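You operate a simulated robot arm through the tools that you are given. There is no shell and no other tool.

The job below is to be done with a simulated robot arm. You get a single attempt, and the scene is never put back.

TASK
Brush and wipe the teal-banded plate, then shut brush and cloth in the small green drawer.
Fine: orange brush for the dust, teal cloth for the smear; the drawer of the small steel table; the plate stays. Where these are worked on the way, their far stop is far enough and under half their travel is too little: small green drawer.

Only the result counts: the job must be done as asked and must still hold three seconds after the hand-in. Knocking over, shifting, dropping, spilling or breaking anything else fails it. Flat cloth is picked up by pressing the open fingertips on it (5 to 10 N) and closing them slowly along it; thin cloth reads only 2 to 8 mm in the jaws.

THE ROBOT
A 6-joint arm with a two-finger parallel gripper, fixed in place. Base frame: the origin is at the foot of the arm, x ahead of it, y to its left, z up. Readings come in mm, rad, newtons and seconds.
With the tool pointing down near the work surface it reaches from about 300 to 700 mm from the base axis. Its first joint turns from -2.897 to 2.897 rad. Payload 4.1 kg.
The tool frame sits at the grasp point between the pads (the TCP): z along the fingers, y along the line on which they close. The tips reach 23 mm beyond it. The gripper opens to 94 mm. The fingers are 38 mm wide and 10 mm thick; the gripper's body (54 by 96 mm) begins 39 mm behind the TCP.
Orientation is told as [roll, pitch, yaw] about the base's x, y, z axes, in that order, counted from this pose: with the fingers straight down and closing along the base's y, the tool's x points along the base's -x, its y along +y and its z along -z.

THE INTERFACE
- The arm moves only by the tool apply_moves. Its argument "rows" is a list that holds one entry, the list of rows, each a list of 7 numbers: the turn, a rotation vector about the base's x, y, z in rad, then the shift along the base's x, y, z in mm, then the finger opening in mm, from 0 to 94. In form: [[[rx, ry, rz, tx, ty, tz, claw], ...]]. A call has 1 to 20 rows; each row is the pose to reach, as a shift and turn from the pose commanded when the call began. Rows are played at 5 a second. More than 50 mm and 0.15 rad between two rows, or a gripper value outside its range, and nothing of the call is played. A pose out of reach is approached as far as the arm can. The call stops where the force on the tool passes 40 N (or 10 N more than at its start, if that is more) or the arm is blocked; 0.2 s more then pass. Each finger travels about 45 mm/s and halts on what it meets, pressing with about 21 N; the grip force reading is that of the motor and also rises with nothing between the fingers. The clock runs only during rows and for 0.2 s after the last one: add rows that repeat a pose to give the fingers time. It gives the time, the measured TCP pose, the force on the tool (base axes), the opening and the grip force at its end, in the units of the frame above (readings bear some noise), with the torque about the TCP (base axes, N m) and any sound that the robot's microphone picked up.
- Cameras (640 x 400 px; columns grow to the right, rows downward): "scene" is fixed at [219.7, -650.8, 1341.7]; the picture's right is [0.99, -0.10, 0.00], its down [-0.04, -0.34, -0.94] and it looks along [0.10, 0.93, -0.35] (base axes); focal length 318 px, centre (320, 200). "wrist" rides on the gripper at [86, 16, -74] in the tool frame; the picture's right is [-0.18, 0.98, 0.00], its down [-0.58, -0.11, -0.81] and it looks along [-0.79, -0.15, 0.59] (tool axes); focal length 243 px, centre (320, 200). There is no depth. A picture from a camera that has moved, and an enlarged one, comes with that camera's place and axes in the base frame and with its lens.
- snapshot(camera): a new picture of that camera. It takes no simulated time.
- slide_trunk(by): slides the trunk up (or, below 0, down) by that many mm; the arm rides with it, the base frame stays. It gives what a move gives, with no picture.
- inspect(camera, box): a new picture of the part [left, top, right, bottom] of that camera's present view, enlarged. It takes no simulated time.
- sign_off(): hands the job in; it is judged then, once.

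Places have to be worked out from the pictures, the camera data and where the tool is seen. Open the gripper and draw the arm clear of the work before you hand the job in, unless the task says otherwise.

The tools are called after ">>>" by a JSON object that holds its "fn" and its "kwargs". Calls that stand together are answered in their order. apply_moves: Moves the arm, as the interface text tells. Its arguments: {"type":"object","properties":{"rows":{"type":"array","items":{"type":"array","items":{"type":"array","items":{"type":"number"}}}}},"required":["rows"]} The other tools are called the same way: slide_trunk (by) slides the trunk up or down; snapshot (camera) takes a picture; inspect (camera, box) takes an enlarged picture of a part of a camera's view; sign_off () hands the job in.

At the start:

```text
clock: 0.0
tool_pos: [67.4, 334.6, 1069.0]
orientation: [0.0, -0.001, -0.001]
ft_force: [-0.5, -0.4, 0.5]
ft_torque: [0.0, -0.04, -0.03]
opening: 94.2
finger_force: 0.0
trunk travel left (down, up): [-500.0, 90.0]
```

scene: 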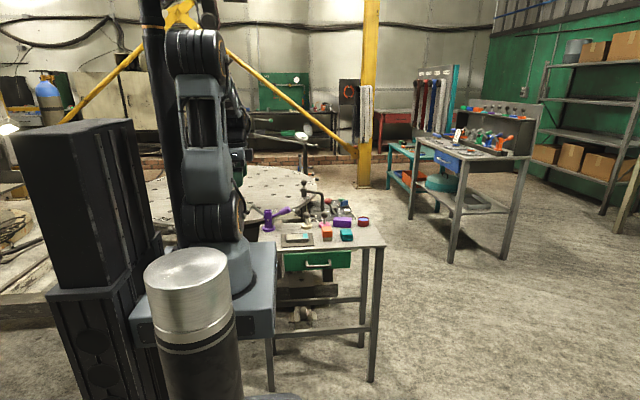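
wrist: 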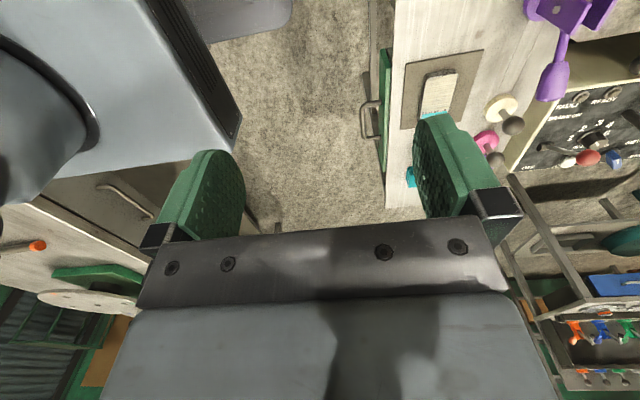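

I'll start by looking closely at the small steel table in the scene camera and at the wrist view, to find the plate, brush, cloth and drawer.

>>> {"fn": "inspect", "kwargs": {"camera": "scene", "box": [240, 170, 400, 270]}}

>>> {"fn": "inspect", "kwargs": {"camera": "scene", "box": [380, 90, 540, 190]}}

>>> {"fn": "inspect", "kwargs": {"camera": "wrist", "box": [360, 0, 640, 175]}}

>>> {"fn": "inspect", "kwargs": {"camera": "wrist", "box": [0, 150, 320, 350]}}

```text
4.00 times, centred on (320, 220) of scene
camera zoom: at [219.7, -650.8, 1341.7], right [0.99, -0.1, 0.0], down [-0.04, -0.34, -0.94], along [0.1, 0.93, -0.35], focal length 1271 px, centre (320, 120)
```

zoom: 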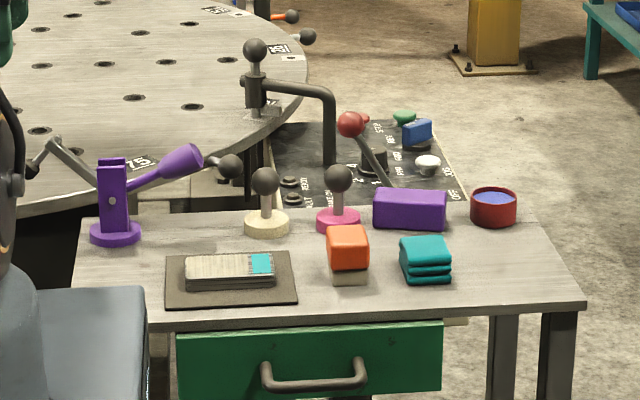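

```text
4.00 times, centred on (460, 140) of scene
camera zoom: at [219.7, -650.8, 1341.7], right [0.99, -0.1, 0.0], down [-0.04, -0.34, -0.94], along [0.1, 0.93, -0.35], focal length 1271 px, centre (-240, 440)
```

zoom: 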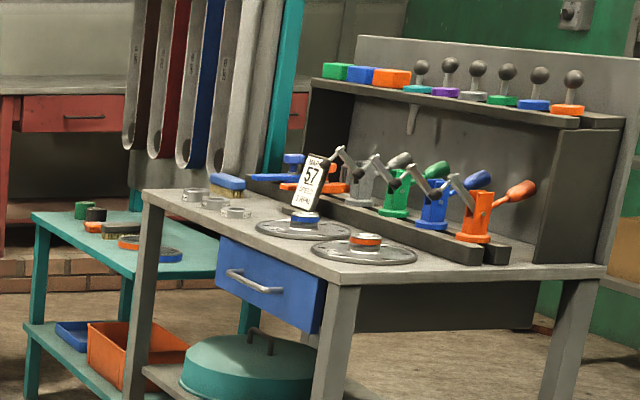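

```text
2.29 times, centred on (500, 88) of wrist
camera zoom: at [-18.5, 349.8, 1143.1], right [0.18, 0.98, 0.0], down [0.58, -0.11, 0.81], along [0.79, -0.15, -0.59], focal length 555 px, centre (-91, 457)
```

zoom: 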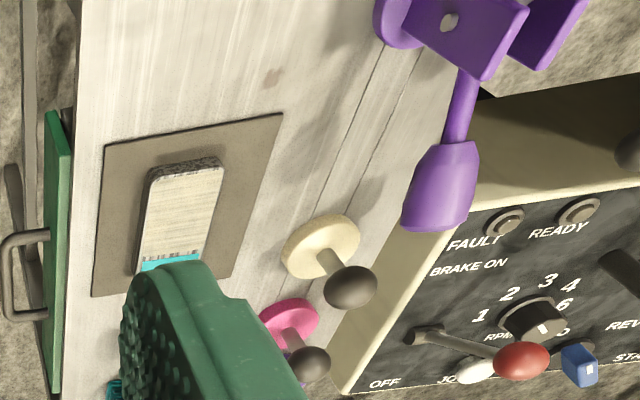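

```text
2.00 times, centred on (160, 250) of wrist
camera zoom: at [-18.5, 349.8, 1143.1], right [0.18, 0.98, 0.0], down [0.58, -0.11, 0.81], along [0.79, -0.15, -0.59], focal length 485 px, centre (640, 100)
```

zoom: 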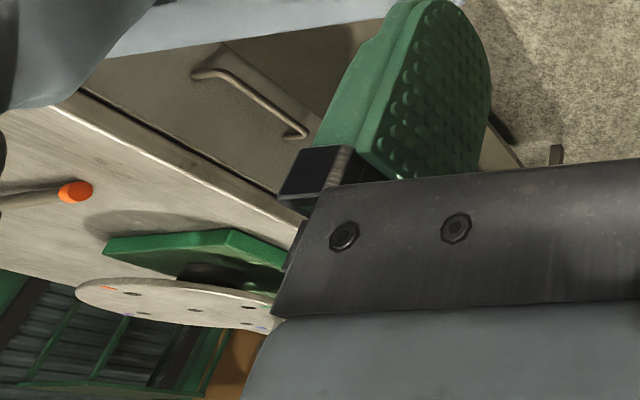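

The small table top sits at about z≈735. I judge the mat and plate to be near (255, 510), the orange brush near (372, 505), the folded teal cloth near (451, 505) and the drawer handle near (325, 380, 684). I'll move the wrist camera nearer for a better look, staying high above everything.

>>> {"fn": "apply_moves", "kwargs": {"rows": [[[0, 0, 0, 0, 30, -30, 94], [0, 0, 0, 0, 60, -60, 94], [0, 0, 0, 0, 90, -90, 94], [0, 0, 0, 0, 110, -110, 94], [0, 0, 0, 0, 110, -110, 94]]]}}

```text
clock: 1.2
tool_pos: [66.5, 446.5, 960.0]
orientation: [0.001, 0.0, 0.0]
ft_force: [-0.2, 0.4, -0.2]
ft_torque: [0.0, -0.01, 0.05]
opening: 94.0
finger_force: 0.0
trunk travel left (down, up): [-500.0, 90.0]
```

The move came out exactly as planned. I'll take new pictures from here.

>>> {"fn": "snapshot", "kwargs": {"camera": "wrist"}}

>>> {"fn": "snapshot", "kwargs": {"camera": "scene"}}

>>> {"fn": "inspect", "kwargs": {"camera": "scene", "box": [270, 215, 366, 275]}}

```text
taken
camera wrist: at [-20.1, 461.9, 1034.1], right [0.18, 0.98, 0.0], down [0.58, -0.11, 0.81], along [0.79, -0.15, -0.59], focal length 243 px, centre (320, 200)
```

wrist: 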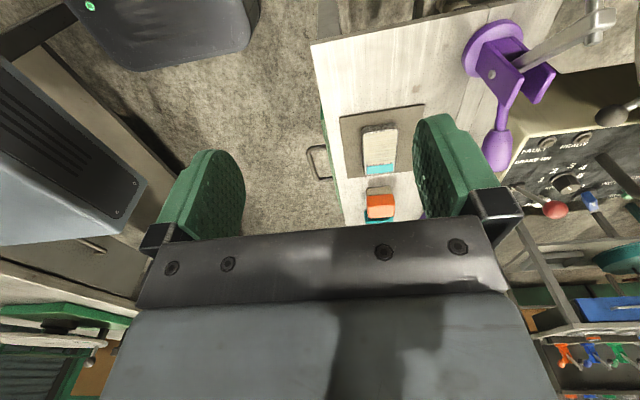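

```text
taken
```

scene: 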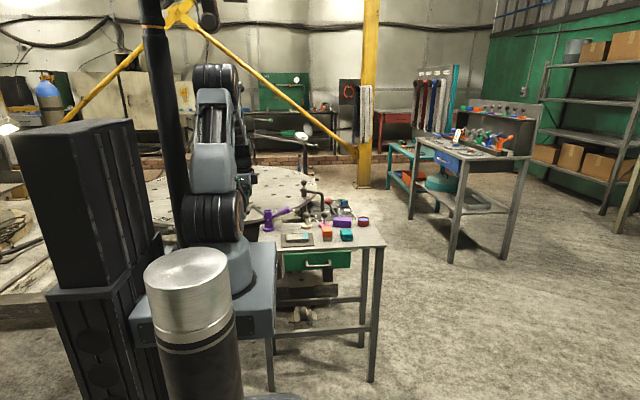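

```text
6.67 times, centred on (318, 245) of scene
camera zoom: at [219.7, -650.8, 1341.7], right [0.99, -0.1, 0.0], down [-0.04, -0.34, -0.94], along [0.1, 0.93, -0.35], focal length 2118 px, centre (333, -100)
```

zoom: 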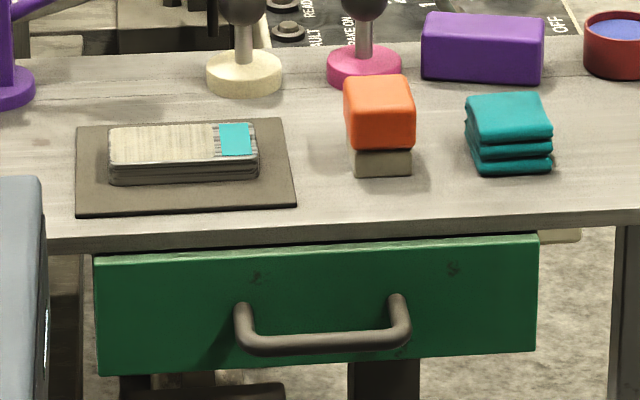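

I'll zoom into the wrist picture to see the plate, the brush and the handle.

>>> {"fn": "inspect", "kwargs": {"camera": "wrist", "box": [300, 90, 460, 190]}}

>>> {"fn": "inspect", "kwargs": {"camera": "wrist", "box": [290, 130, 450, 230]}}

```text
4.00 times, centred on (380, 140) of wrist
camera zoom: at [-20.1, 461.9, 1034.1], right [0.18, 0.98, 0.0], down [0.58, -0.11, 0.81], along [0.79, -0.15, -0.59], focal length 970 px, centre (80, 440)
```

zoom: 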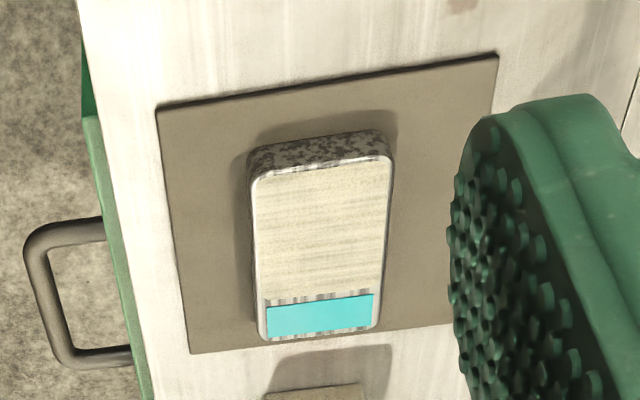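

```text
4.00 times, centred on (370, 180) of wrist
camera zoom: at [-20.1, 461.9, 1034.1], right [0.18, 0.98, 0.0], down [0.58, -0.11, 0.81], along [0.79, -0.15, -0.59], focal length 970 px, centre (120, 280)
```

zoom: 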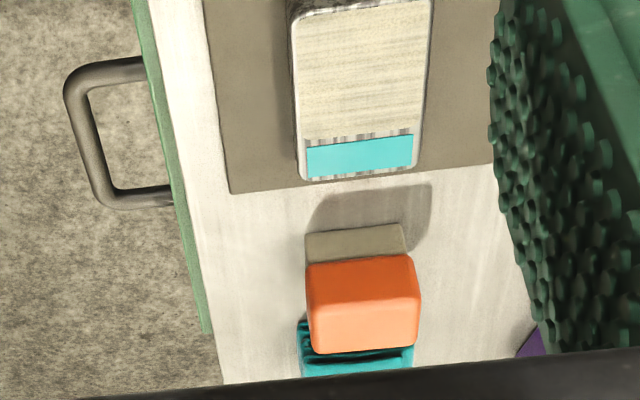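

The wrist view fixes the handle bar at about (325, 378, 685), the drawer face at y≈415 and the table edge at y≈424. I'll open the drawer first, so I move to a point in front of and above the handle to check reach and look again.

>>> {"fn": "apply_moves", "kwargs": {"rows": [[[0, 0, 0, 30, -12, -10, 94], [0, 0, 0, 65, -24, -20, 94], [0, 0, 0, 100, -38, -32, 94], [0, 0, 0, 135, -52, -45, 94], [0, 0, 0, 170, -68, -60, 94], [0, 0, 0, 205, -84, -80, 94], [0, 0, 0, 240, -100, -100, 80], [0, 0, 0, 258, -106, -120, 60], [0, 0, 0, 258, -106, -120, 44]]]}}

```text
clock: 3.2
tool_pos: [326.1, 337.8, 840.5]
orientation: [-0.001, 0.001, 0.0]
ft_force: [-0.5, 0.6, -0.2]
ft_torque: [0.0, 0.02, 0.01]
opening: 44.0
finger_force: 0.0
trunk travel left (down, up): [-500.0, 90.0]
```

>>> {"fn": "snapshot", "kwargs": {"camera": "wrist"}}

>>> {"fn": "snapshot", "kwargs": {"camera": "scene"}}

```text
taken
camera wrist: at [239.8, 352.9, 914.6], right [0.18, 0.98, 0.0], down [0.58, -0.11, 0.81], along [0.79, -0.15, -0.59], focal length 243 px, centre (320, 200)
```

wrist: 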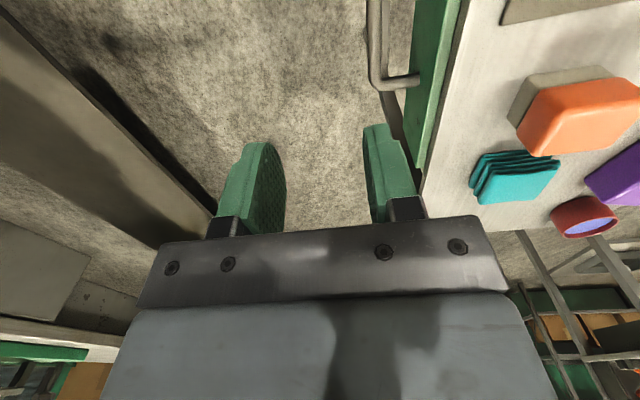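

```text
taken
```

scene: 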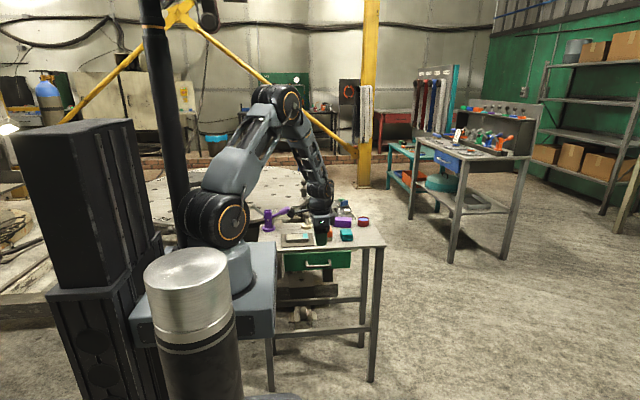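

The arm tracks well here. I'll zoom on the handle end in the wrist view to refine its place.

>>> {"fn": "inspect", "kwargs": {"camera": "wrist", "box": [340, 0, 468, 80]}}

>>> {"fn": "inspect", "kwargs": {"camera": "wrist", "box": [360, 40, 488, 120]}}

>>> {"fn": "inspect", "kwargs": {"camera": "scene", "box": [270, 210, 366, 270]}}

```text
5.00 times, centred on (404, 40) of wrist
camera zoom: at [239.8, 352.9, 914.6], right [0.18, 0.98, 0.0], down [0.58, -0.11, 0.81], along [0.79, -0.15, -0.59], focal length 1213 px, centre (-100, 1000)
```

zoom: 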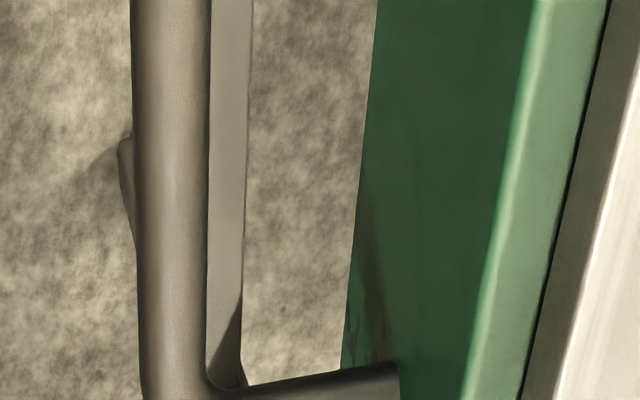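

```text
5.00 times, centred on (424, 80) of wrist
camera zoom: at [239.8, 352.9, 914.6], right [0.18, 0.98, 0.0], down [0.58, -0.11, 0.81], along [0.79, -0.15, -0.59], focal length 1213 px, centre (-200, 800)
```

zoom: 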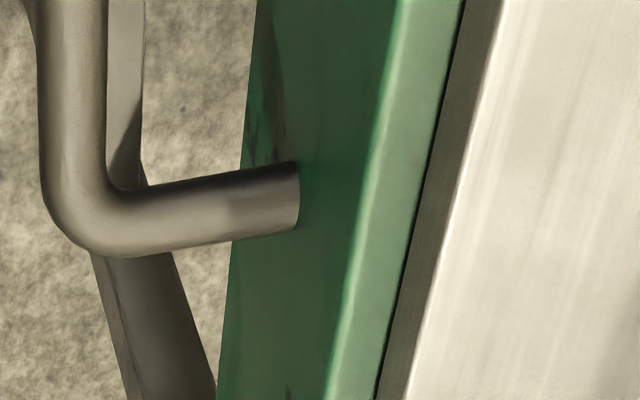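

```text
6.67 times, centred on (318, 240) of scene
camera zoom: at [219.7, -650.8, 1341.7], right [0.99, -0.1, 0.0], down [-0.04, -0.34, -0.94], along [0.1, 0.93, -0.35], focal length 2118 px, centre (333, -67)
```

zoom: 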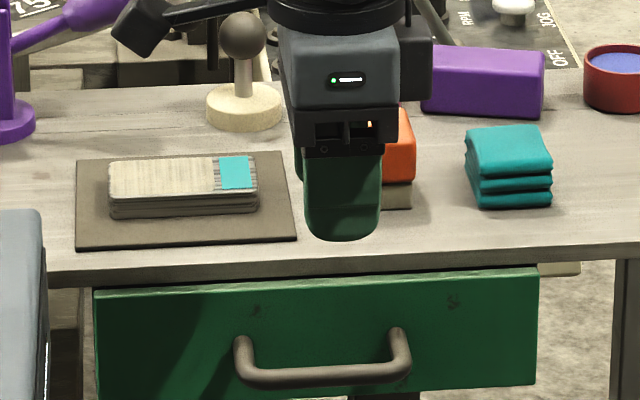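

The bar is about 12 mm thick, centred near y≈382, z≈685, with the drawer face at y≈424. I'll come down with a 44 mm opening so that one finger is above the gap behind the bar, stopping above it to check.

>>> {"fn": "apply_moves", "kwargs": {"rows": [[[0, 0, 0, 0, 20, -20, 44], [0, 0, 0, 0, 38, -50, 44], [0, 0, 0, 0, 38, -80, 44], [0, 0, 0, 0, 38, -105, 44], [0, 0, 0, 0, 38, -105, 44]]]}}

>>> {"fn": "snapshot", "kwargs": {"camera": "wrist"}}

>>> {"fn": "inspect", "kwargs": {"camera": "scene", "box": [270, 210, 366, 270]}}

```text
clock: 4.4
tool_pos: [328.4, 376.4, 731.6]
orientation: [-0.001, 0.0, 0.001]
ft_force: [-0.1, 0.3, -0.8]
ft_torque: [0.03, 0.01, 0.02]
opening: 44.0
finger_force: 0.1
trunk travel left (down, up): [-500.0, 90.0]
```

```text
taken
camera wrist: at [241.8, 392.1, 807.8], right [0.18, 0.98, 0.0], down [0.58, -0.11, 0.81], along [0.79, -0.15, -0.59], focal length 243 px, centre (320, 200)
```

wrist: 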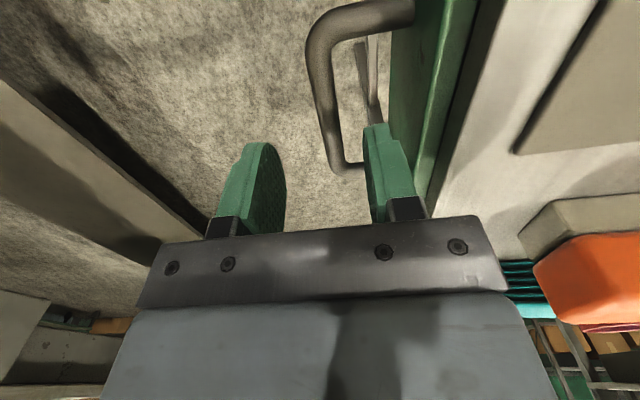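

```text
6.67 times, centred on (318, 240) of scene
camera zoom: at [219.7, -650.8, 1341.7], right [0.99, -0.1, 0.0], down [-0.04, -0.34, -0.94], along [0.1, 0.93, -0.35], focal length 2118 px, centre (333, -67)
```

zoom: 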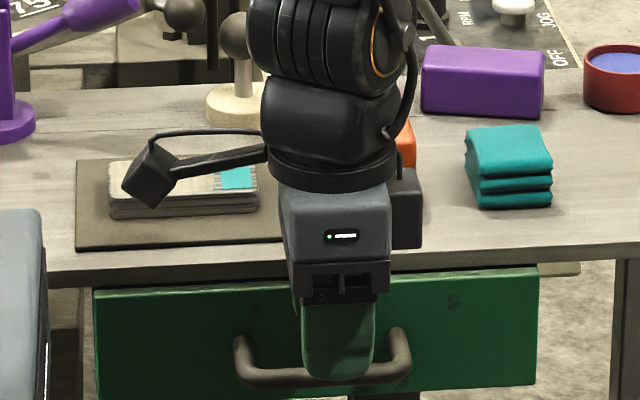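

The bar lies between the two fingers in the wrist view, and the inner finger is over the gap. I'll descend so that the tips pass below the bar, still open.

>>> {"fn": "apply_moves", "kwargs": {"rows": [[[0, 0, 0, -1, 0, -12, 44], [0, 0, 0, -2, 0, -24, 44], [0, 0, 0, -2, 0, -35, 44], [0, 0, 0, -2, 0, -35, 44], [0, 0, 0, -2, 0, -35, 44]]]}}

>>> {"fn": "snapshot", "kwargs": {"camera": "wrist"}}

>>> {"fn": "inspect", "kwargs": {"camera": "scene", "box": [270, 210, 366, 270]}}

```text
clock: 5.6
tool_pos: [325.2, 374.9, 699.6]
orientation: [0.001, 0.0, 0.001]
ft_force: [-0.1, -0.9, 0.2]
ft_torque: [-0.04, -0.02, 0.02]
opening: 44.1
finger_force: 0.0
trunk travel left (down, up): [-500.0, 90.0]
```

```text
taken
camera wrist: at [238.4, 392.4, 773.7], right [0.18, 0.98, 0.0], down [0.58, -0.11, 0.81], along [0.79, -0.15, -0.59], focal length 243 px, centre (320, 200)
```

wrist: 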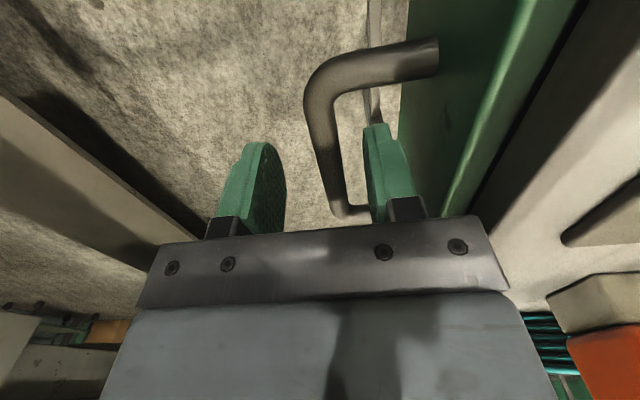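

```text
6.67 times, centred on (318, 240) of scene
camera zoom: at [219.7, -650.8, 1341.7], right [0.99, -0.1, 0.0], down [-0.04, -0.34, -0.94], along [0.1, 0.93, -0.35], focal length 2118 px, centre (333, -67)
```

zoom: 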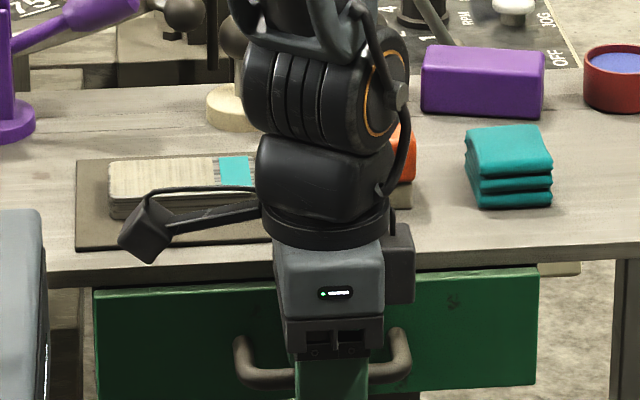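

The tips are now just below the bar with it between them. I'll close on it slowly and wait.

>>> {"fn": "apply_moves", "kwargs": {"rows": [[[0, 0, 0, 0, 2, -1, 36], [0, 0, 0, 0, 4, -2, 28], [0, 0, 0, 0, 6, -2, 20], [0, 0, 0, 0, 6, -2, 12], [0, 0, 0, 0, 6, -2, 6], [0, 0, 0, 0, 6, -2, 6], [0, 0, 0, 0, 6, -2, 6]]]}}

>>> {"fn": "snapshot", "kwargs": {"camera": "wrist"}}

```text
clock: 7.2
tool_pos: [324.5, 382.7, 697.0]
orientation: [0.0, 0.002, 0.004]
ft_force: [2.4, -2.7, 0.6]
ft_torque: [0.05, 0.09, 1.85]
opening: 11.9
finger_force: 44.9
trunk travel left (down, up): [-500.0, 90.0]
```

```text
taken
camera wrist: at [237.9, 397.5, 771.1], right [0.18, 0.98, 0.0], down [0.58, -0.11, 0.81], along [0.79, -0.15, -0.59], focal length 243 px, centre (320, 200)
```

wrist: 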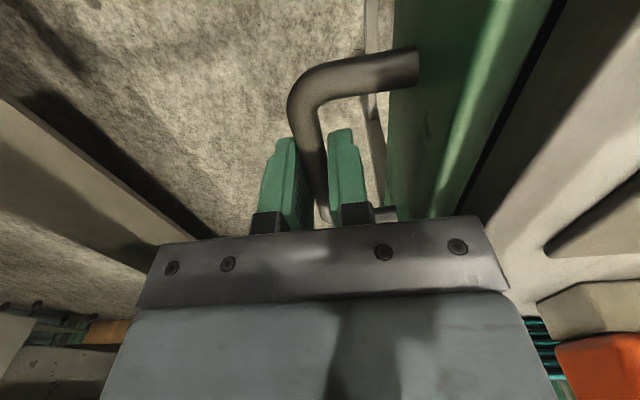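

The bar is gripped (opening 11.9 mm matches its thickness). I'll pull the drawer out slowly along −y.

>>> {"fn": "apply_moves", "kwargs": {"rows": [[[0, 0, 0, 0, -6, 0, 6], [0, 0, 0, 0, -14, 0, 6], [0, 0, 0, 0, -24, 0, 6], [0, 0, 0, 0, -34, 0, 6], [0, 0, 0, 0, -44, 0, 6], [0, 0, 0, 0, -54, 0, 6], [0, 0, 0, 0, -64, 0, 6], [0, 0, 0, 0, -74, 0, 6], [0, 0, 0, 0, -80, 0, 6]]]}}

>>> {"fn": "snapshot", "kwargs": {"camera": "scene"}}

>>> {"fn": "snapshot", "kwargs": {"camera": "wrist"}}

```text
clock: 9.2
tool_pos: [324.3, 301.2, 697.2]
orientation: [-0.001, -0.002, 0.0]
ft_force: [5.2, -0.6, -5.4]
ft_torque: [0.08, -0.35, 1.76]
opening: 12.0
finger_force: 45.0
trunk travel left (down, up): [-500.0, 90.0]
```

```text
taken
```

scene: 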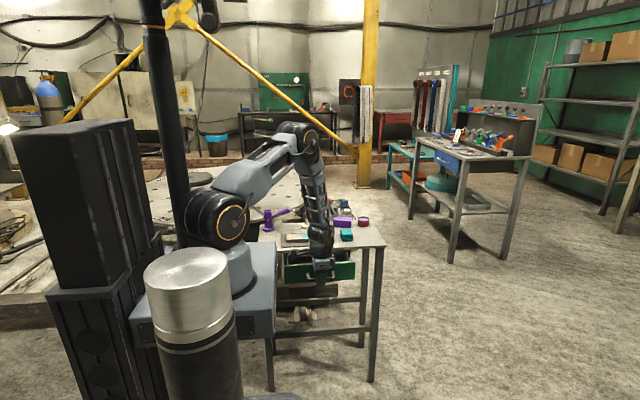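

```text
taken
camera wrist: at [238.0, 317.1, 771.2], right [0.18, 0.98, 0.0], down [0.58, -0.11, 0.81], along [0.79, -0.15, -0.59], focal length 243 px, centre (320, 200)
```

wrist: 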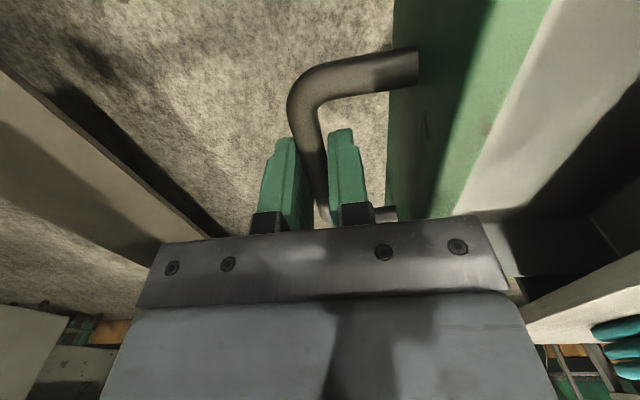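

The drawer is following. I'll keep pulling until it meets its stop.

>>> {"fn": "apply_moves", "kwargs": {"rows": [[[0, 0, 0, 0, -8, 0, 6], [0, 0, 0, 0, -18, 0, 6], [0, 0, 0, 0, -28, 0, 6], [0, 0, 0, 0, -38, 0, 6], [0, 0, 0, 0, -48, 0, 6], [0, 0, 0, 0, -58, 0, 6], [0, 0, 0, 0, -68, 0, 6], [0, 0, 0, 0, -78, 0, 6], [0, 0, 0, 0, -88, 0, 6], [0, 0, 0, 0, -98, 0, 6]]]}}

>>> {"fn": "inspect", "kwargs": {"camera": "scene", "box": [240, 200, 400, 300]}}

```text
clock: 10.6
tool_pos: [325.2, 252.0, 698.1]
orientation: [0.007, -0.011, 0.013]
ft_force: [-25.0, 36.4, -8.2]
ft_torque: [0.25, 1.02, 0.71]
opening: 11.9
finger_force: 44.9
trunk travel left (down, up): [-500.0, 90.0]
stopped in row 7: the force on the tool passed its limit at 54 N (the readings are from after the stop); the commanded pose is now the measured one
```

```text
4.00 times, centred on (320, 250) of scene
camera zoom: at [219.7, -650.8, 1341.7], right [0.99, -0.1, 0.0], down [-0.04, -0.34, -0.94], along [0.1, 0.93, -0.35], focal length 1271 px, centre (320, 0)
```

zoom: 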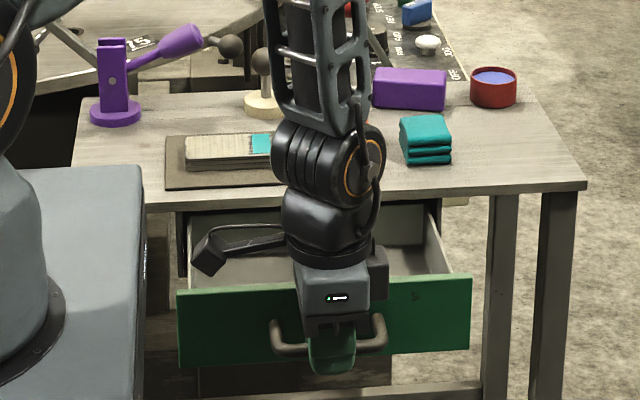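

The drawer hit its stop after about 130 mm of travel, and the table has not moved. I'll ease off the pull, open the fingers within the gap, and rise straight up.

>>> {"fn": "apply_moves", "kwargs": {"rows": [[[0, 0, 0, 0, 2, 0, 6], [0, 0, 0, 0, 3, 0, 14], [0, 0, 0, 0, 3, 0, 24], [0, 0, 0, 0, 3, 0, 34], [0, 0, 0, 0, 3, 0, 34], [0, 0, 0, 0, 3, 10, 34], [0, 0, 0, 0, 3, 30, 34], [0, 0, 0, 0, 3, 60, 34], [0, 0, 0, 0, 3, 100, 60], [0, 0, 0, 0, 3, 140, 80], [0, 0, 0, 0, 3, 140, 80]]]}}

>>> {"fn": "snapshot", "kwargs": {"camera": "wrist"}}

>>> {"fn": "inspect", "kwargs": {"camera": "scene", "box": [240, 200, 400, 300]}}

```text
clock: 13.0
tool_pos: [327.5, 252.5, 836.5]
orientation: [0.008, -0.008, 0.006]
ft_force: [-0.7, -0.7, -0.2]
ft_torque: [0.03, 0.0, 0.01]
opening: 80.1
finger_force: 0.0
trunk travel left (down, up): [-500.0, 90.0]
```

```text
taken
camera wrist: at [239.9, 267.8, 910.3], right [0.18, 0.98, 0.01], down [0.58, -0.11, 0.81], along [0.8, -0.14, -0.59], focal length 243 px, centre (320, 200)
```

wrist: 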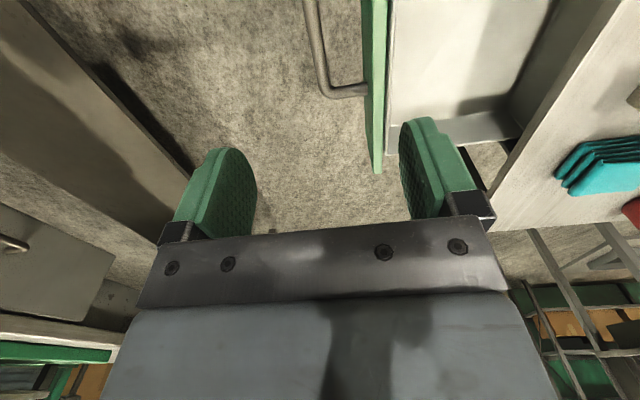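

```text
4.00 times, centred on (320, 250) of scene
camera zoom: at [219.7, -650.8, 1341.7], right [0.99, -0.1, 0.0], down [-0.04, -0.34, -0.94], along [0.1, 0.93, -0.35], focal length 1271 px, centre (320, 0)
```

zoom: 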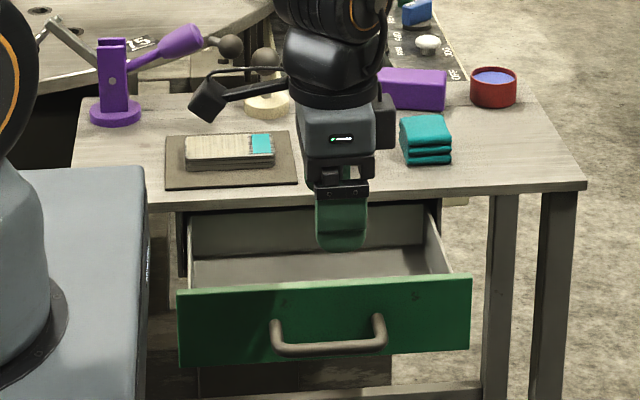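

The drawer is open and empty, and nothing else has moved. Next I'll go above the orange brush, straightening the small tilt, and look at it from close by.

>>> {"fn": "apply_moves", "kwargs": {"rows": [[[-0.002, 0.002, -0.001, 5, 20, 15, 90], [-0.004, 0.004, -0.003, 12, 58, 25, 90], [-0.008, 0.008, -0.006, 20, 98, 28, 90], [-0.008, 0.008, -0.006, 28, 138, 28, 90], [-0.008, 0.008, -0.006, 36, 178, 28, 90], [-0.008, 0.008, -0.006, 42, 218, 28, 90], [-0.008, 0.008, -0.006, 44, 252, 28, 90], [-0.008, 0.008, -0.006, 44, 252, 28, 90]]]}}

>>> {"fn": "snapshot", "kwargs": {"camera": "wrist"}}

>>> {"fn": "inspect", "kwargs": {"camera": "scene", "box": [270, 200, 366, 260]}}

```text
clock: 14.8
tool_pos: [369.3, 507.5, 863.7]
orientation: [0.0, -0.001, -0.001]
ft_force: [1.2, 1.1, -0.4]
ft_torque: [-0.04, 0.02, -0.02]
opening: 90.4
finger_force: 0.1
trunk travel left (down, up): [-500.0, 90.0]
```

```text
taken
camera wrist: at [283.8, 522.5, 938.7], right [0.18, 0.98, 0.0], down [0.58, -0.11, 0.81], along [0.79, -0.15, -0.59], focal length 243 px, centre (320, 200)
```

wrist: 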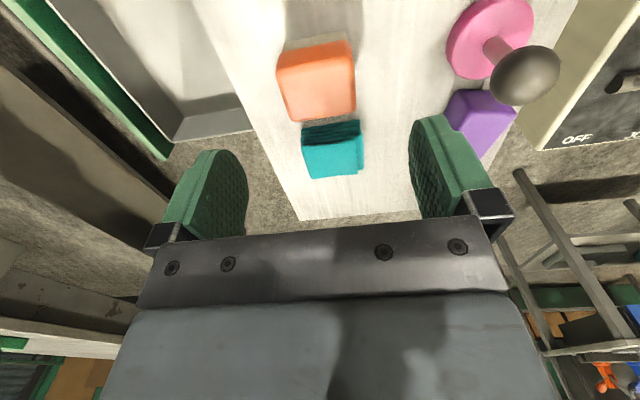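

```text
6.67 times, centred on (318, 230) of scene
camera zoom: at [219.7, -650.8, 1341.7], right [0.99, -0.1, 0.0], down [-0.04, -0.34, -0.94], along [0.1, 0.93, -0.35], focal length 2118 px, centre (333, 0)
```

zoom: 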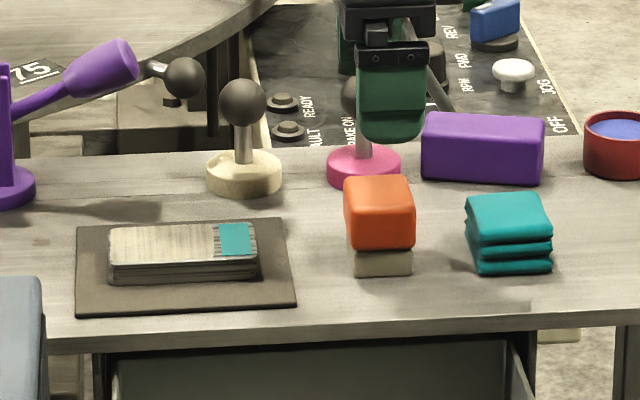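

>>> {"fn": "inspect", "kwargs": {"camera": "wrist", "box": [260, 20, 388, 100]}}

>>> {"fn": "inspect", "kwargs": {"camera": "wrist", "box": [270, 100, 398, 180]}}

```text
5.00 times, centred on (324, 60) of wrist
camera zoom: at [283.8, 522.5, 938.7], right [0.18, 0.98, 0.0], down [0.58, -0.11, 0.81], along [0.79, -0.15, -0.59], focal length 1213 px, centre (300, 900)
```

zoom: 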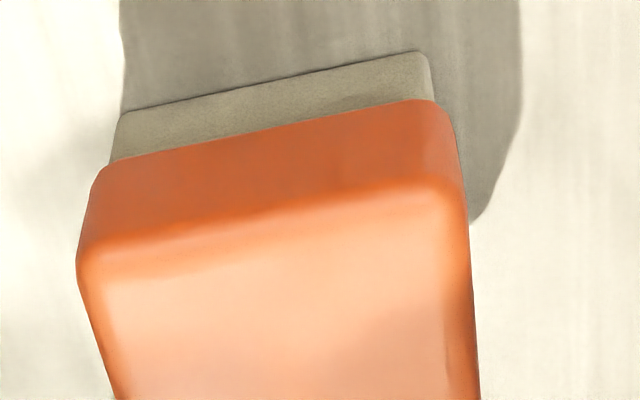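

```text
5.00 times, centred on (334, 140) of wrist
camera zoom: at [283.8, 522.5, 938.7], right [0.18, 0.98, 0.0], down [0.58, -0.11, 0.81], along [0.79, -0.15, -0.59], focal length 1213 px, centre (250, 500)
```

zoom: 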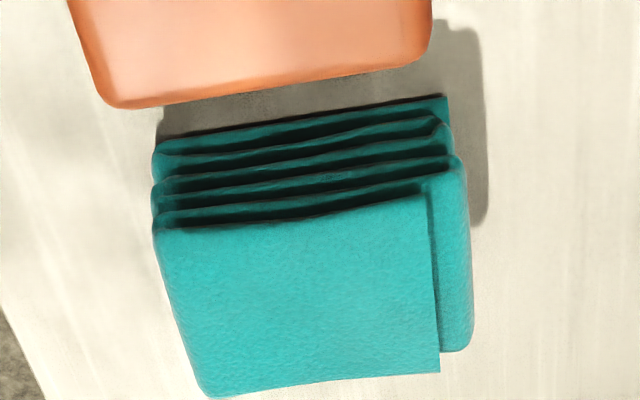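

The brush body spans about x 354–397, y 478–530 and its top is at z≈776. I'll line up at (374, 504) and descend to grip the orange body with the fingers open.

>>> {"fn": "apply_moves", "kwargs": {"rows": [[[0, 0, 0, 2, -1, -10, 90], [0, 0, 0, 3, -1, -30, 90], [0, 0, 0, 3, -1, -50, 90], [0, 0, 0, 3, -1, -70, 90], [0, 0, 0, 3, -1, -85, 90], [0, 0, 0, 3, -1, -92, 90], [0, 0, 0, 3, -1, -92, 90], [0, 0, 0, 3, -1, -92, 90]]]}}

>>> {"fn": "snapshot", "kwargs": {"camera": "wrist"}}

>>> {"fn": "inspect", "kwargs": {"camera": "scene", "box": [270, 200, 366, 260]}}

```text
clock: 16.6
tool_pos: [372.5, 503.2, 773.4]
orientation: [0.001, 0.0, -0.001]
ft_force: [0.6, 0.4, -0.7]
ft_torque: [0.01, 0.01, -0.02]
opening: 89.9
finger_force: 0.0
trunk travel left (down, up): [-500.0, 90.0]
```

```text
taken
camera wrist: at [286.2, 518.2, 847.3], right [0.18, 0.98, 0.0], down [0.58, -0.11, 0.81], along [0.79, -0.15, -0.59], focal length 243 px, centre (320, 200)
```

wrist: 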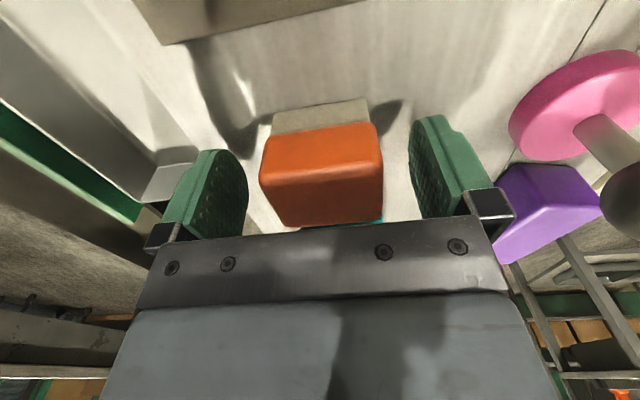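

```text
6.67 times, centred on (318, 230) of scene
camera zoom: at [219.7, -650.8, 1341.7], right [0.99, -0.1, 0.0], down [-0.04, -0.34, -0.94], along [0.1, 0.93, -0.35], focal length 2118 px, centre (333, 0)
```

zoom: 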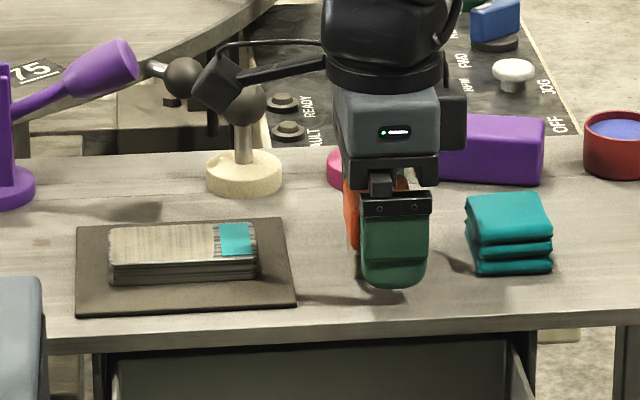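

Both fingers straddle the brush body with clear space. I'll close on it slowly.

>>> {"fn": "apply_moves", "kwargs": {"rows": [[[0, 0, 0, 0, 0, 0, 80], [0, 0, 0, 0, 0, 0, 70], [0, 0, 0, 0, 0, 0, 62], [0, 0, 0, 0, 0, 0, 56], [0, 0, 0, 0, 0, 0, 50], [0, 0, 0, 0, 0, 0, 46], [0, 0, 0, 0, 0, 0, 46], [0, 0, 0, 0, 0, 0, 46]]]}}

>>> {"fn": "snapshot", "kwargs": {"camera": "wrist"}}

```text
clock: 18.4
tool_pos: [372.0, 501.7, 773.7]
orientation: [-0.002, 0.001, 0.001]
ft_force: [0.2, 0.6, 0.7]
ft_torque: [-0.02, 0.0, -0.01]
opening: 49.8
finger_force: 21.2
trunk travel left (down, up): [-500.0, 90.0]
```

```text
taken
camera wrist: at [286.3, 518.2, 847.5], right [0.18, 0.98, 0.0], down [0.58, -0.11, 0.81], along [0.79, -0.15, -0.59], focal length 243 px, centre (320, 200)
```

wrist: 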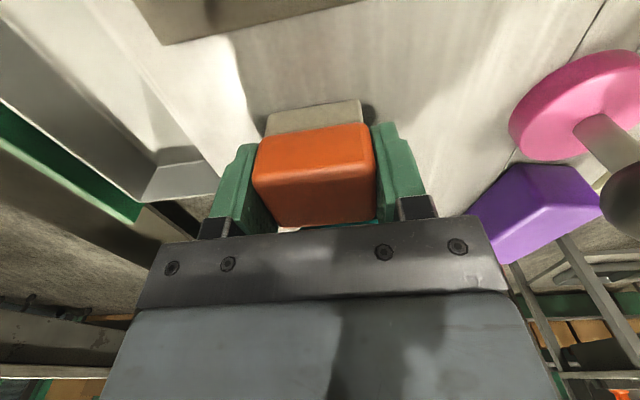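

The brush is gripped (49.8 mm, 21 N). I'll lift it and carry it over the plate, well clear above it.

>>> {"fn": "apply_moves", "kwargs": {"rows": [[[0, 0, 0, 0, 0, 15, 46], [0, 0, 0, 0, 1, 40, 46], [0, 0, 0, -20, 1, 60, 46], [0, 0, 0, -55, 1, 60, 46], [0, 0, 0, -90, 1, 60, 46], [0, 0, 0, -121, 1, 60, 46], [0, 0, 0, -121, 1, 60, 46], [0, 0, 0, -121, 1, 60, 46]]]}}

>>> {"fn": "inspect", "kwargs": {"camera": "scene", "box": [262, 195, 358, 255]}}

>>> {"fn": "snapshot", "kwargs": {"camera": "wrist"}}

```text
clock: 20.2
tool_pos: [252.0, 504.7, 833.0]
orientation: [0.0, 0.002, 0.001]
ft_force: [0.0, 0.8, 0.4]
ft_torque: [0.0, 0.0, -0.02]
opening: 49.6
finger_force: 21.0
trunk travel left (down, up): [-500.0, 90.0]
```

```text
6.67 times, centred on (310, 225) of scene
camera zoom: at [219.7, -650.8, 1341.7], right [0.99, -0.1, 0.0], down [-0.04, -0.34, -0.94], along [0.1, 0.93, -0.35], focal length 2118 px, centre (387, 33)
```

zoom: 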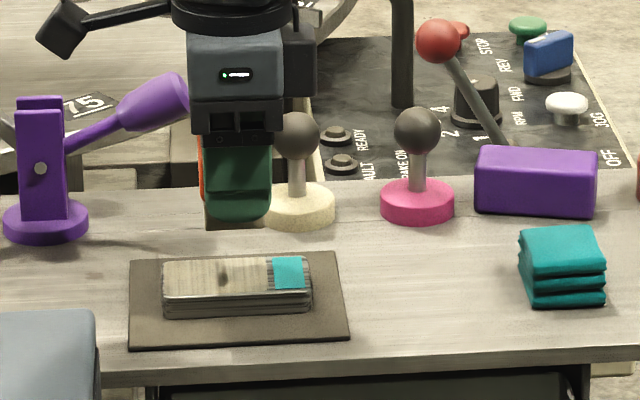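

```text
taken
camera wrist: at [166.1, 520.4, 907.4], right [0.18, 0.98, 0.0], down [0.58, -0.11, 0.81], along [0.79, -0.15, -0.59], focal length 243 px, centre (320, 200)
```

wrist: 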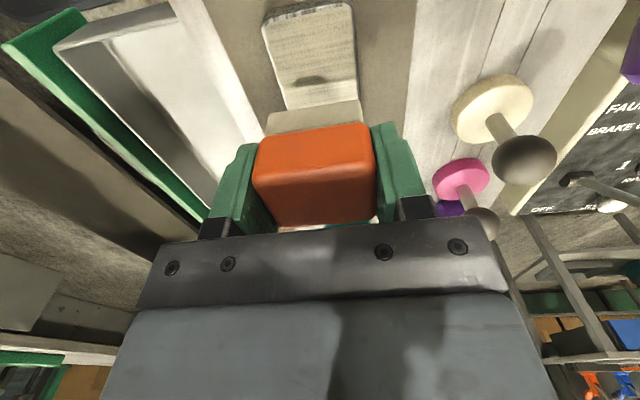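

The brush is centred over the plate (plate top estimated at z≈755, so contact near TCP z≈794). I'll lower it gently toward contact, reading the force.

>>> {"fn": "apply_moves", "kwargs": {"rows": [[[0, 0, 0, 0, 0, -12, 46], [0, 0, 0, 0, 0, -24, 46], [0, 0, 0, 0, 0, -32, 46], [0, 0, 0, 0, 0, -36, 46], [0, 0, 0, 0, 0, -37, 46], [0, 0, 0, 0, 0, -37, 46]]]}}

>>> {"fn": "inspect", "kwargs": {"camera": "scene", "box": [270, 215, 334, 255]}}

```text
clock: 21.6
tool_pos: [252.0, 504.0, 796.6]
orientation: [0.0, -0.002, 0.001]
ft_force: [1.1, 0.4, -0.5]
ft_torque: [0.03, -0.06, 0.02]
opening: 49.8
finger_force: 20.3
trunk travel left (down, up): [-500.0, 90.0]
```

```text
10.00 times, centred on (302, 235) of scene
camera zoom: at [219.7, -650.8, 1341.7], right [0.99, -0.1, 0.0], down [-0.04, -0.34, -0.94], along [0.1, 0.93, -0.35], focal length 3177 px, centre (500, -150)
```

zoom: 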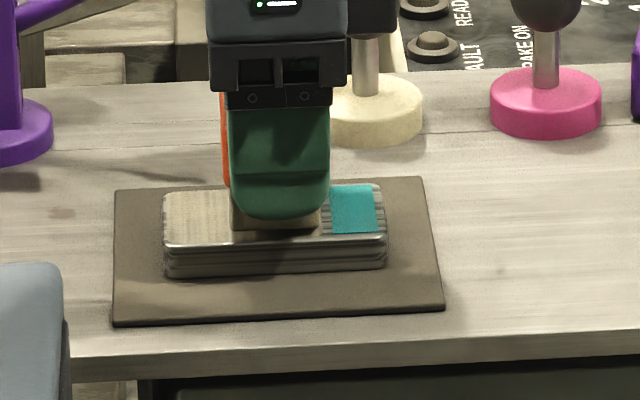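

The bristles look about 4–6 mm above the plate. I'll go down in small steps and read the force.

>>> {"fn": "apply_moves", "kwargs": {"rows": [[[0, 0, 0, 0, 0, -1, 46], [0, 0, 0, 0, 0, -2, 46], [0, 0, 0, 0, 0, -3, 46], [0, 0, 0, 0, 0, -3, 46]]]}}

>>> {"fn": "inspect", "kwargs": {"camera": "scene", "box": [270, 215, 334, 255]}}

```text
clock: 22.6
tool_pos: [252.9, 504.8, 792.4]
orientation: [0.001, 0.0, 0.0]
ft_force: [-0.2, 0.6, -0.8]
ft_torque: [0.01, -0.02, 0.01]
opening: 49.6
finger_force: 21.3
trunk travel left (down, up): [-500.0, 90.0]
```

```text
10.00 times, centred on (302, 235) of scene
camera zoom: at [219.7, -650.8, 1341.7], right [0.99, -0.1, 0.0], down [-0.04, -0.34, -0.94], along [0.1, 0.93, -0.35], focal length 3177 px, centre (500, -150)
```

zoom: 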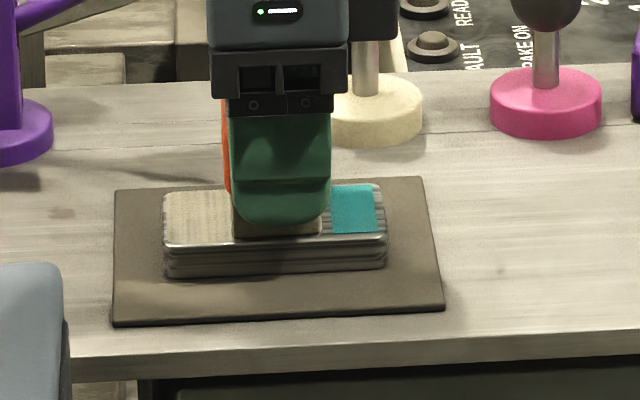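

Still no contact force, and the bristle edge is a few pixels above the plate edge. I'll continue down by small steps.

>>> {"fn": "apply_moves", "kwargs": {"rows": [[[0, 0, 0, 0, 0, -1, 46], [0, 0, 0, 0, 0, -2, 46], [0, 0, 0, 0, 0, -2, 46], [0, 0, 0, 0, 0, -2, 46]]]}}

>>> {"fn": "inspect", "kwargs": {"camera": "scene", "box": [270, 215, 334, 255]}}

```text
clock: 23.6
tool_pos: [253.3, 504.7, 791.6]
orientation: [0.002, -0.002, 0.001]
ft_force: [1.4, 2.3, 7.0]
ft_torque: [-0.03, -0.02, 0.03]
opening: 49.6
finger_force: 21.1
trunk travel left (down, up): [-500.0, 90.0]
```

```text
10.00 times, centred on (302, 235) of scene
camera zoom: at [219.7, -650.8, 1341.7], right [0.99, -0.1, 0.0], down [-0.04, -0.34, -0.94], along [0.1, 0.93, -0.35], focal length 3177 px, centre (500, -150)
```

zoom: 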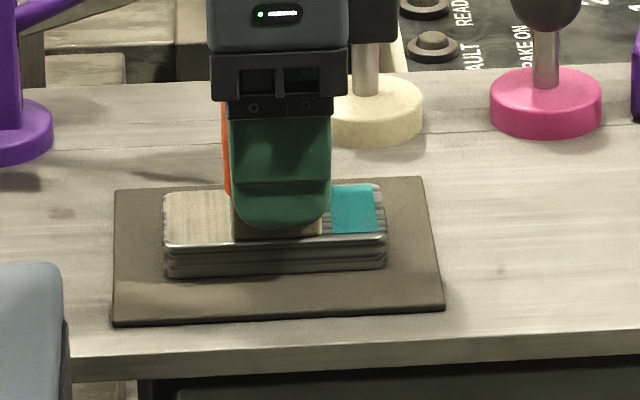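

Contact is made at TCP z≈791.5 (about 7 N). I'll ease up half a millimetre and make a first slow stroke toward the left end, then check the plate hasn't moved.

>>> {"fn": "apply_moves", "kwargs": {"rows": [[[0, 0, 0, 0, 0, 0.5, 46], [0, 0, 0, -6, 0, 0.5, 46], [0, 0, 0, -12, 0, 0.5, 46], [0, 0, 0, -18, 0, 0.5, 46], [0, 0, 0, -24, 0, 0.5, 46], [0, 0, 0, -30, 0, 0.5, 46], [0, 0, 0, -36, 0, 0.5, 46], [0, 0, 0, -36, 0, 0.5, 46]]]}}

>>> {"fn": "inspect", "kwargs": {"camera": "scene", "box": [270, 215, 334, 255]}}

```text
clock: 25.4
tool_pos: [215.7, 504.1, 791.9]
orientation: [0.002, -0.001, 0.0]
ft_force: [-0.1, -0.4, 3.7]
ft_torque: [0.05, 0.02, 0.02]
opening: 49.4
finger_force: 21.2
trunk travel left (down, up): [-500.0, 90.0]
```

```text
10.00 times, centred on (302, 235) of scene
camera zoom: at [219.7, -650.8, 1341.7], right [0.99, -0.1, 0.0], down [-0.04, -0.34, -0.94], along [0.1, 0.93, -0.35], focal length 3177 px, centre (500, -150)
```

zoom: 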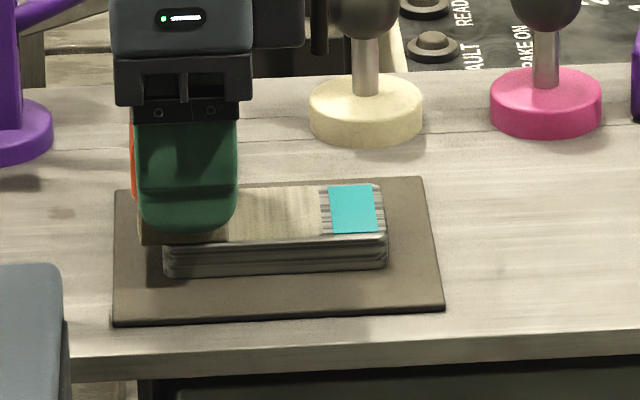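

The plate stayed put and the force is a light 3.7 N. I'll now make a full stroke right across the plate and look.

>>> {"fn": "apply_moves", "kwargs": {"rows": [[[0, 0, 0, 7, 0, 0, 46], [0, 0, 0, 14, 0, 0, 46], [0, 0, 0, 21, 0, 0, 46], [0, 0, 0, 28, 0, 0, 46], [0, 0, 0, 35, 0, 0, 46], [0, 0, 0, 42, 0, 0, 46], [0, 0, 0, 49, 0, 0, 46], [0, 0, 0, 56, 0, 0, 46], [0, 0, 0, 63, 0, 0, 46], [0, 0, 0, 70, 0, 0, 46], [0, 0, 0, 70, 0, 0, 46]]]}}

>>> {"fn": "inspect", "kwargs": {"camera": "scene", "box": [270, 215, 334, 255]}}

>>> {"fn": "snapshot", "kwargs": {"camera": "wrist"}}

```text
clock: 27.8
tool_pos: [286.3, 503.2, 791.8]
orientation: [0.001, -0.002, 0.0]
ft_force: [0.1, 0.2, 2.8]
ft_torque: [-0.03, 0.06, -0.03]
opening: 49.4
finger_force: 21.5
trunk travel left (down, up): [-500.0, 90.0]
```

```text
10.00 times, centred on (302, 235) of scene
camera zoom: at [219.7, -650.8, 1341.7], right [0.99, -0.1, 0.0], down [-0.04, -0.34, -0.94], along [0.1, 0.93, -0.35], focal length 3177 px, centre (500, -150)
```

zoom: 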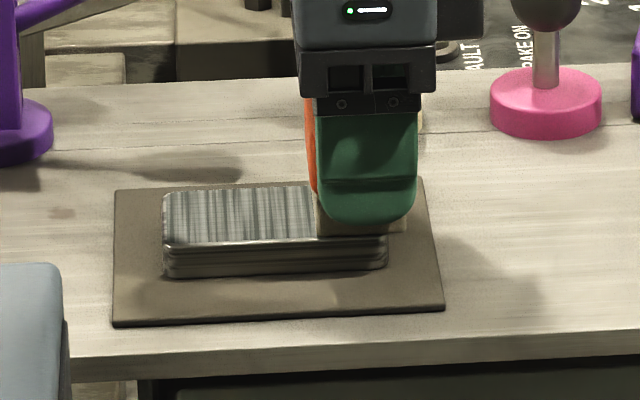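

```text
taken
camera wrist: at [200.3, 519.8, 866.4], right [0.18, 0.98, 0.0], down [0.58, -0.11, 0.81], along [0.79, -0.15, -0.59], focal length 243 px, centre (320, 200)
```

wrist: 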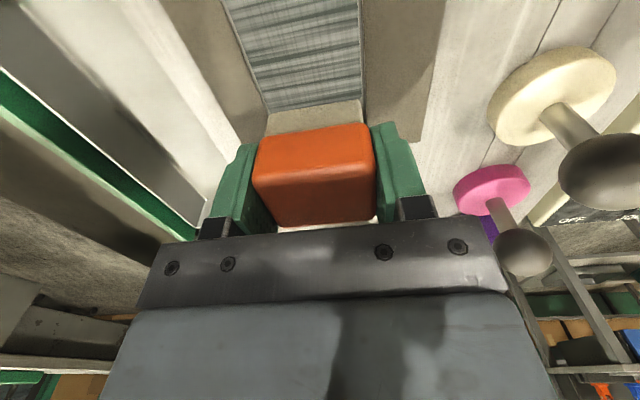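

The cream dust is coming off where the brush passed, and the plate has not moved. I'll brush back and forth twice more with small sideways offsets to cover the edges and the band.

>>> {"fn": "apply_moves", "kwargs": {"rows": [[[0, 0, 0, 2, 4, 0, 46], [0, 0, 0, -6, 4, 0, 46], [0, 0, 0, -14, 4, 0, 46], [0, 0, 0, -22, 4, 0, 46], [0, 0, 0, -30, 4, 0, 46], [0, 0, 0, -38, 4, 0, 46], [0, 0, 0, -46, 4, 0, 46], [0, 0, 0, -54, 4, 0, 46], [0, 0, 0, -62, 4, 0, 46], [0, 0, 0, -70, 4, 0, 46], [0, 0, 0, -75, 4, 0, 46], [0, 0, 0, -75, 0, 0, 46], [0, 0, 0, -75, -3, 0, 46]]]}}

>>> {"fn": "apply_moves", "kwargs": {"rows": [[[0, 0, 0, 6, 0, 0, 46], [0, 0, 0, 14, 0, 0, 46], [0, 0, 0, 22, 0, 0, 46], [0, 0, 0, 30, 0, 0, 46], [0, 0, 0, 38, 0, 0, 46], [0, 0, 0, 46, 0, 0, 46], [0, 0, 0, 54, 0, 0, 46], [0, 0, 0, 62, 0, 0, 46], [0, 0, 0, 70, 0, 0, 46], [0, 0, 0, 77, 0, 0, 46], [0, 0, 0, 77, 3, 0, 46]]]}}

>>> {"fn": "inspect", "kwargs": {"camera": "scene", "box": [270, 215, 334, 255]}}

```text
clock: 30.6
tool_pos: [210.9, 500.6, 792.5]
orientation: [0.0, -0.002, -0.001]
ft_force: [-0.4, 2.4, 9.3]
ft_torque: [0.05, -0.06, 0.01]
opening: 49.5
finger_force: 21.5
trunk travel left (down, up): [-500.0, 90.0]
```

```text
clock: 33.0
tool_pos: [288.5, 503.2, 791.6]
orientation: [0.0, 0.001, -0.002]
ft_force: [0.7, -1.2, 4.1]
ft_torque: [0.04, -0.01, 0.02]
opening: 49.5
finger_force: 20.7
trunk travel left (down, up): [-500.0, 90.0]
```

```text
10.00 times, centred on (302, 235) of scene
camera zoom: at [219.7, -650.8, 1341.7], right [0.99, -0.1, 0.0], down [-0.04, -0.34, -0.94], along [0.1, 0.93, -0.35], focal length 3177 px, centre (500, -150)
```

zoom: 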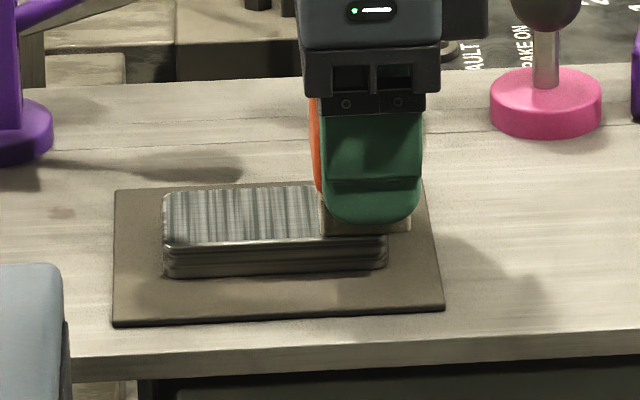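

The brushed part of the plate looks like clean striped steel. I'll lift the brush clear and look at the whole plate.

>>> {"fn": "apply_moves", "kwargs": {"rows": [[[0, 0, 0, 0, 0, 8, 46], [0, 0, 0, 5, 0, 30, 46], [0, 0, 0, 25, 0, 55, 46], [0, 0, 0, 45, 0, 60, 46], [0, 0, 0, 45, 0, 60, 46]]]}}

>>> {"fn": "inspect", "kwargs": {"camera": "scene", "box": [270, 215, 334, 255]}}

>>> {"fn": "snapshot", "kwargs": {"camera": "wrist"}}

```text
clock: 34.2
tool_pos: [332.3, 504.2, 853.8]
orientation: [-0.002, 0.001, 0.0]
ft_force: [0.3, 0.7, -1.1]
ft_torque: [0.03, 0.02, -0.04]
opening: 49.7
finger_force: 21.1
trunk travel left (down, up): [-500.0, 90.0]
```

```text
10.00 times, centred on (302, 235) of scene
camera zoom: at [219.7, -650.8, 1341.7], right [0.99, -0.1, 0.0], down [-0.04, -0.34, -0.94], along [0.1, 0.93, -0.35], focal length 3177 px, centre (500, -150)
```

zoom: 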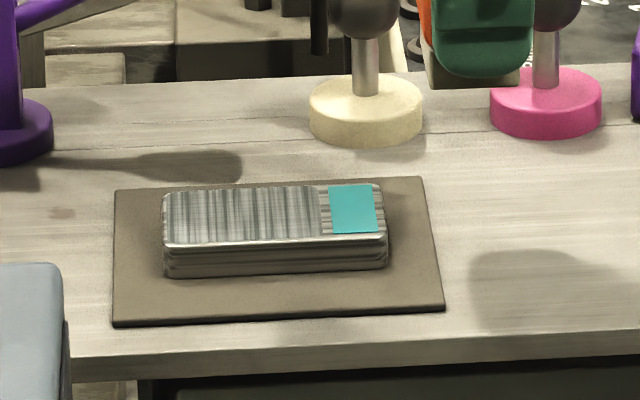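

```text
taken
camera wrist: at [245.9, 520.3, 927.8], right [0.18, 0.98, 0.0], down [0.58, -0.11, 0.81], along [0.79, -0.15, -0.59], focal length 243 px, centre (320, 200)
```

wrist: 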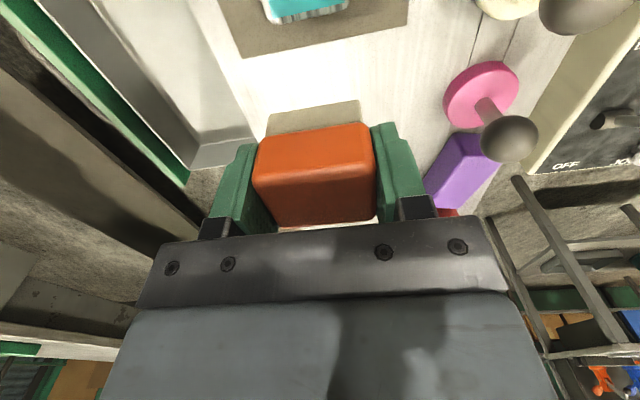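

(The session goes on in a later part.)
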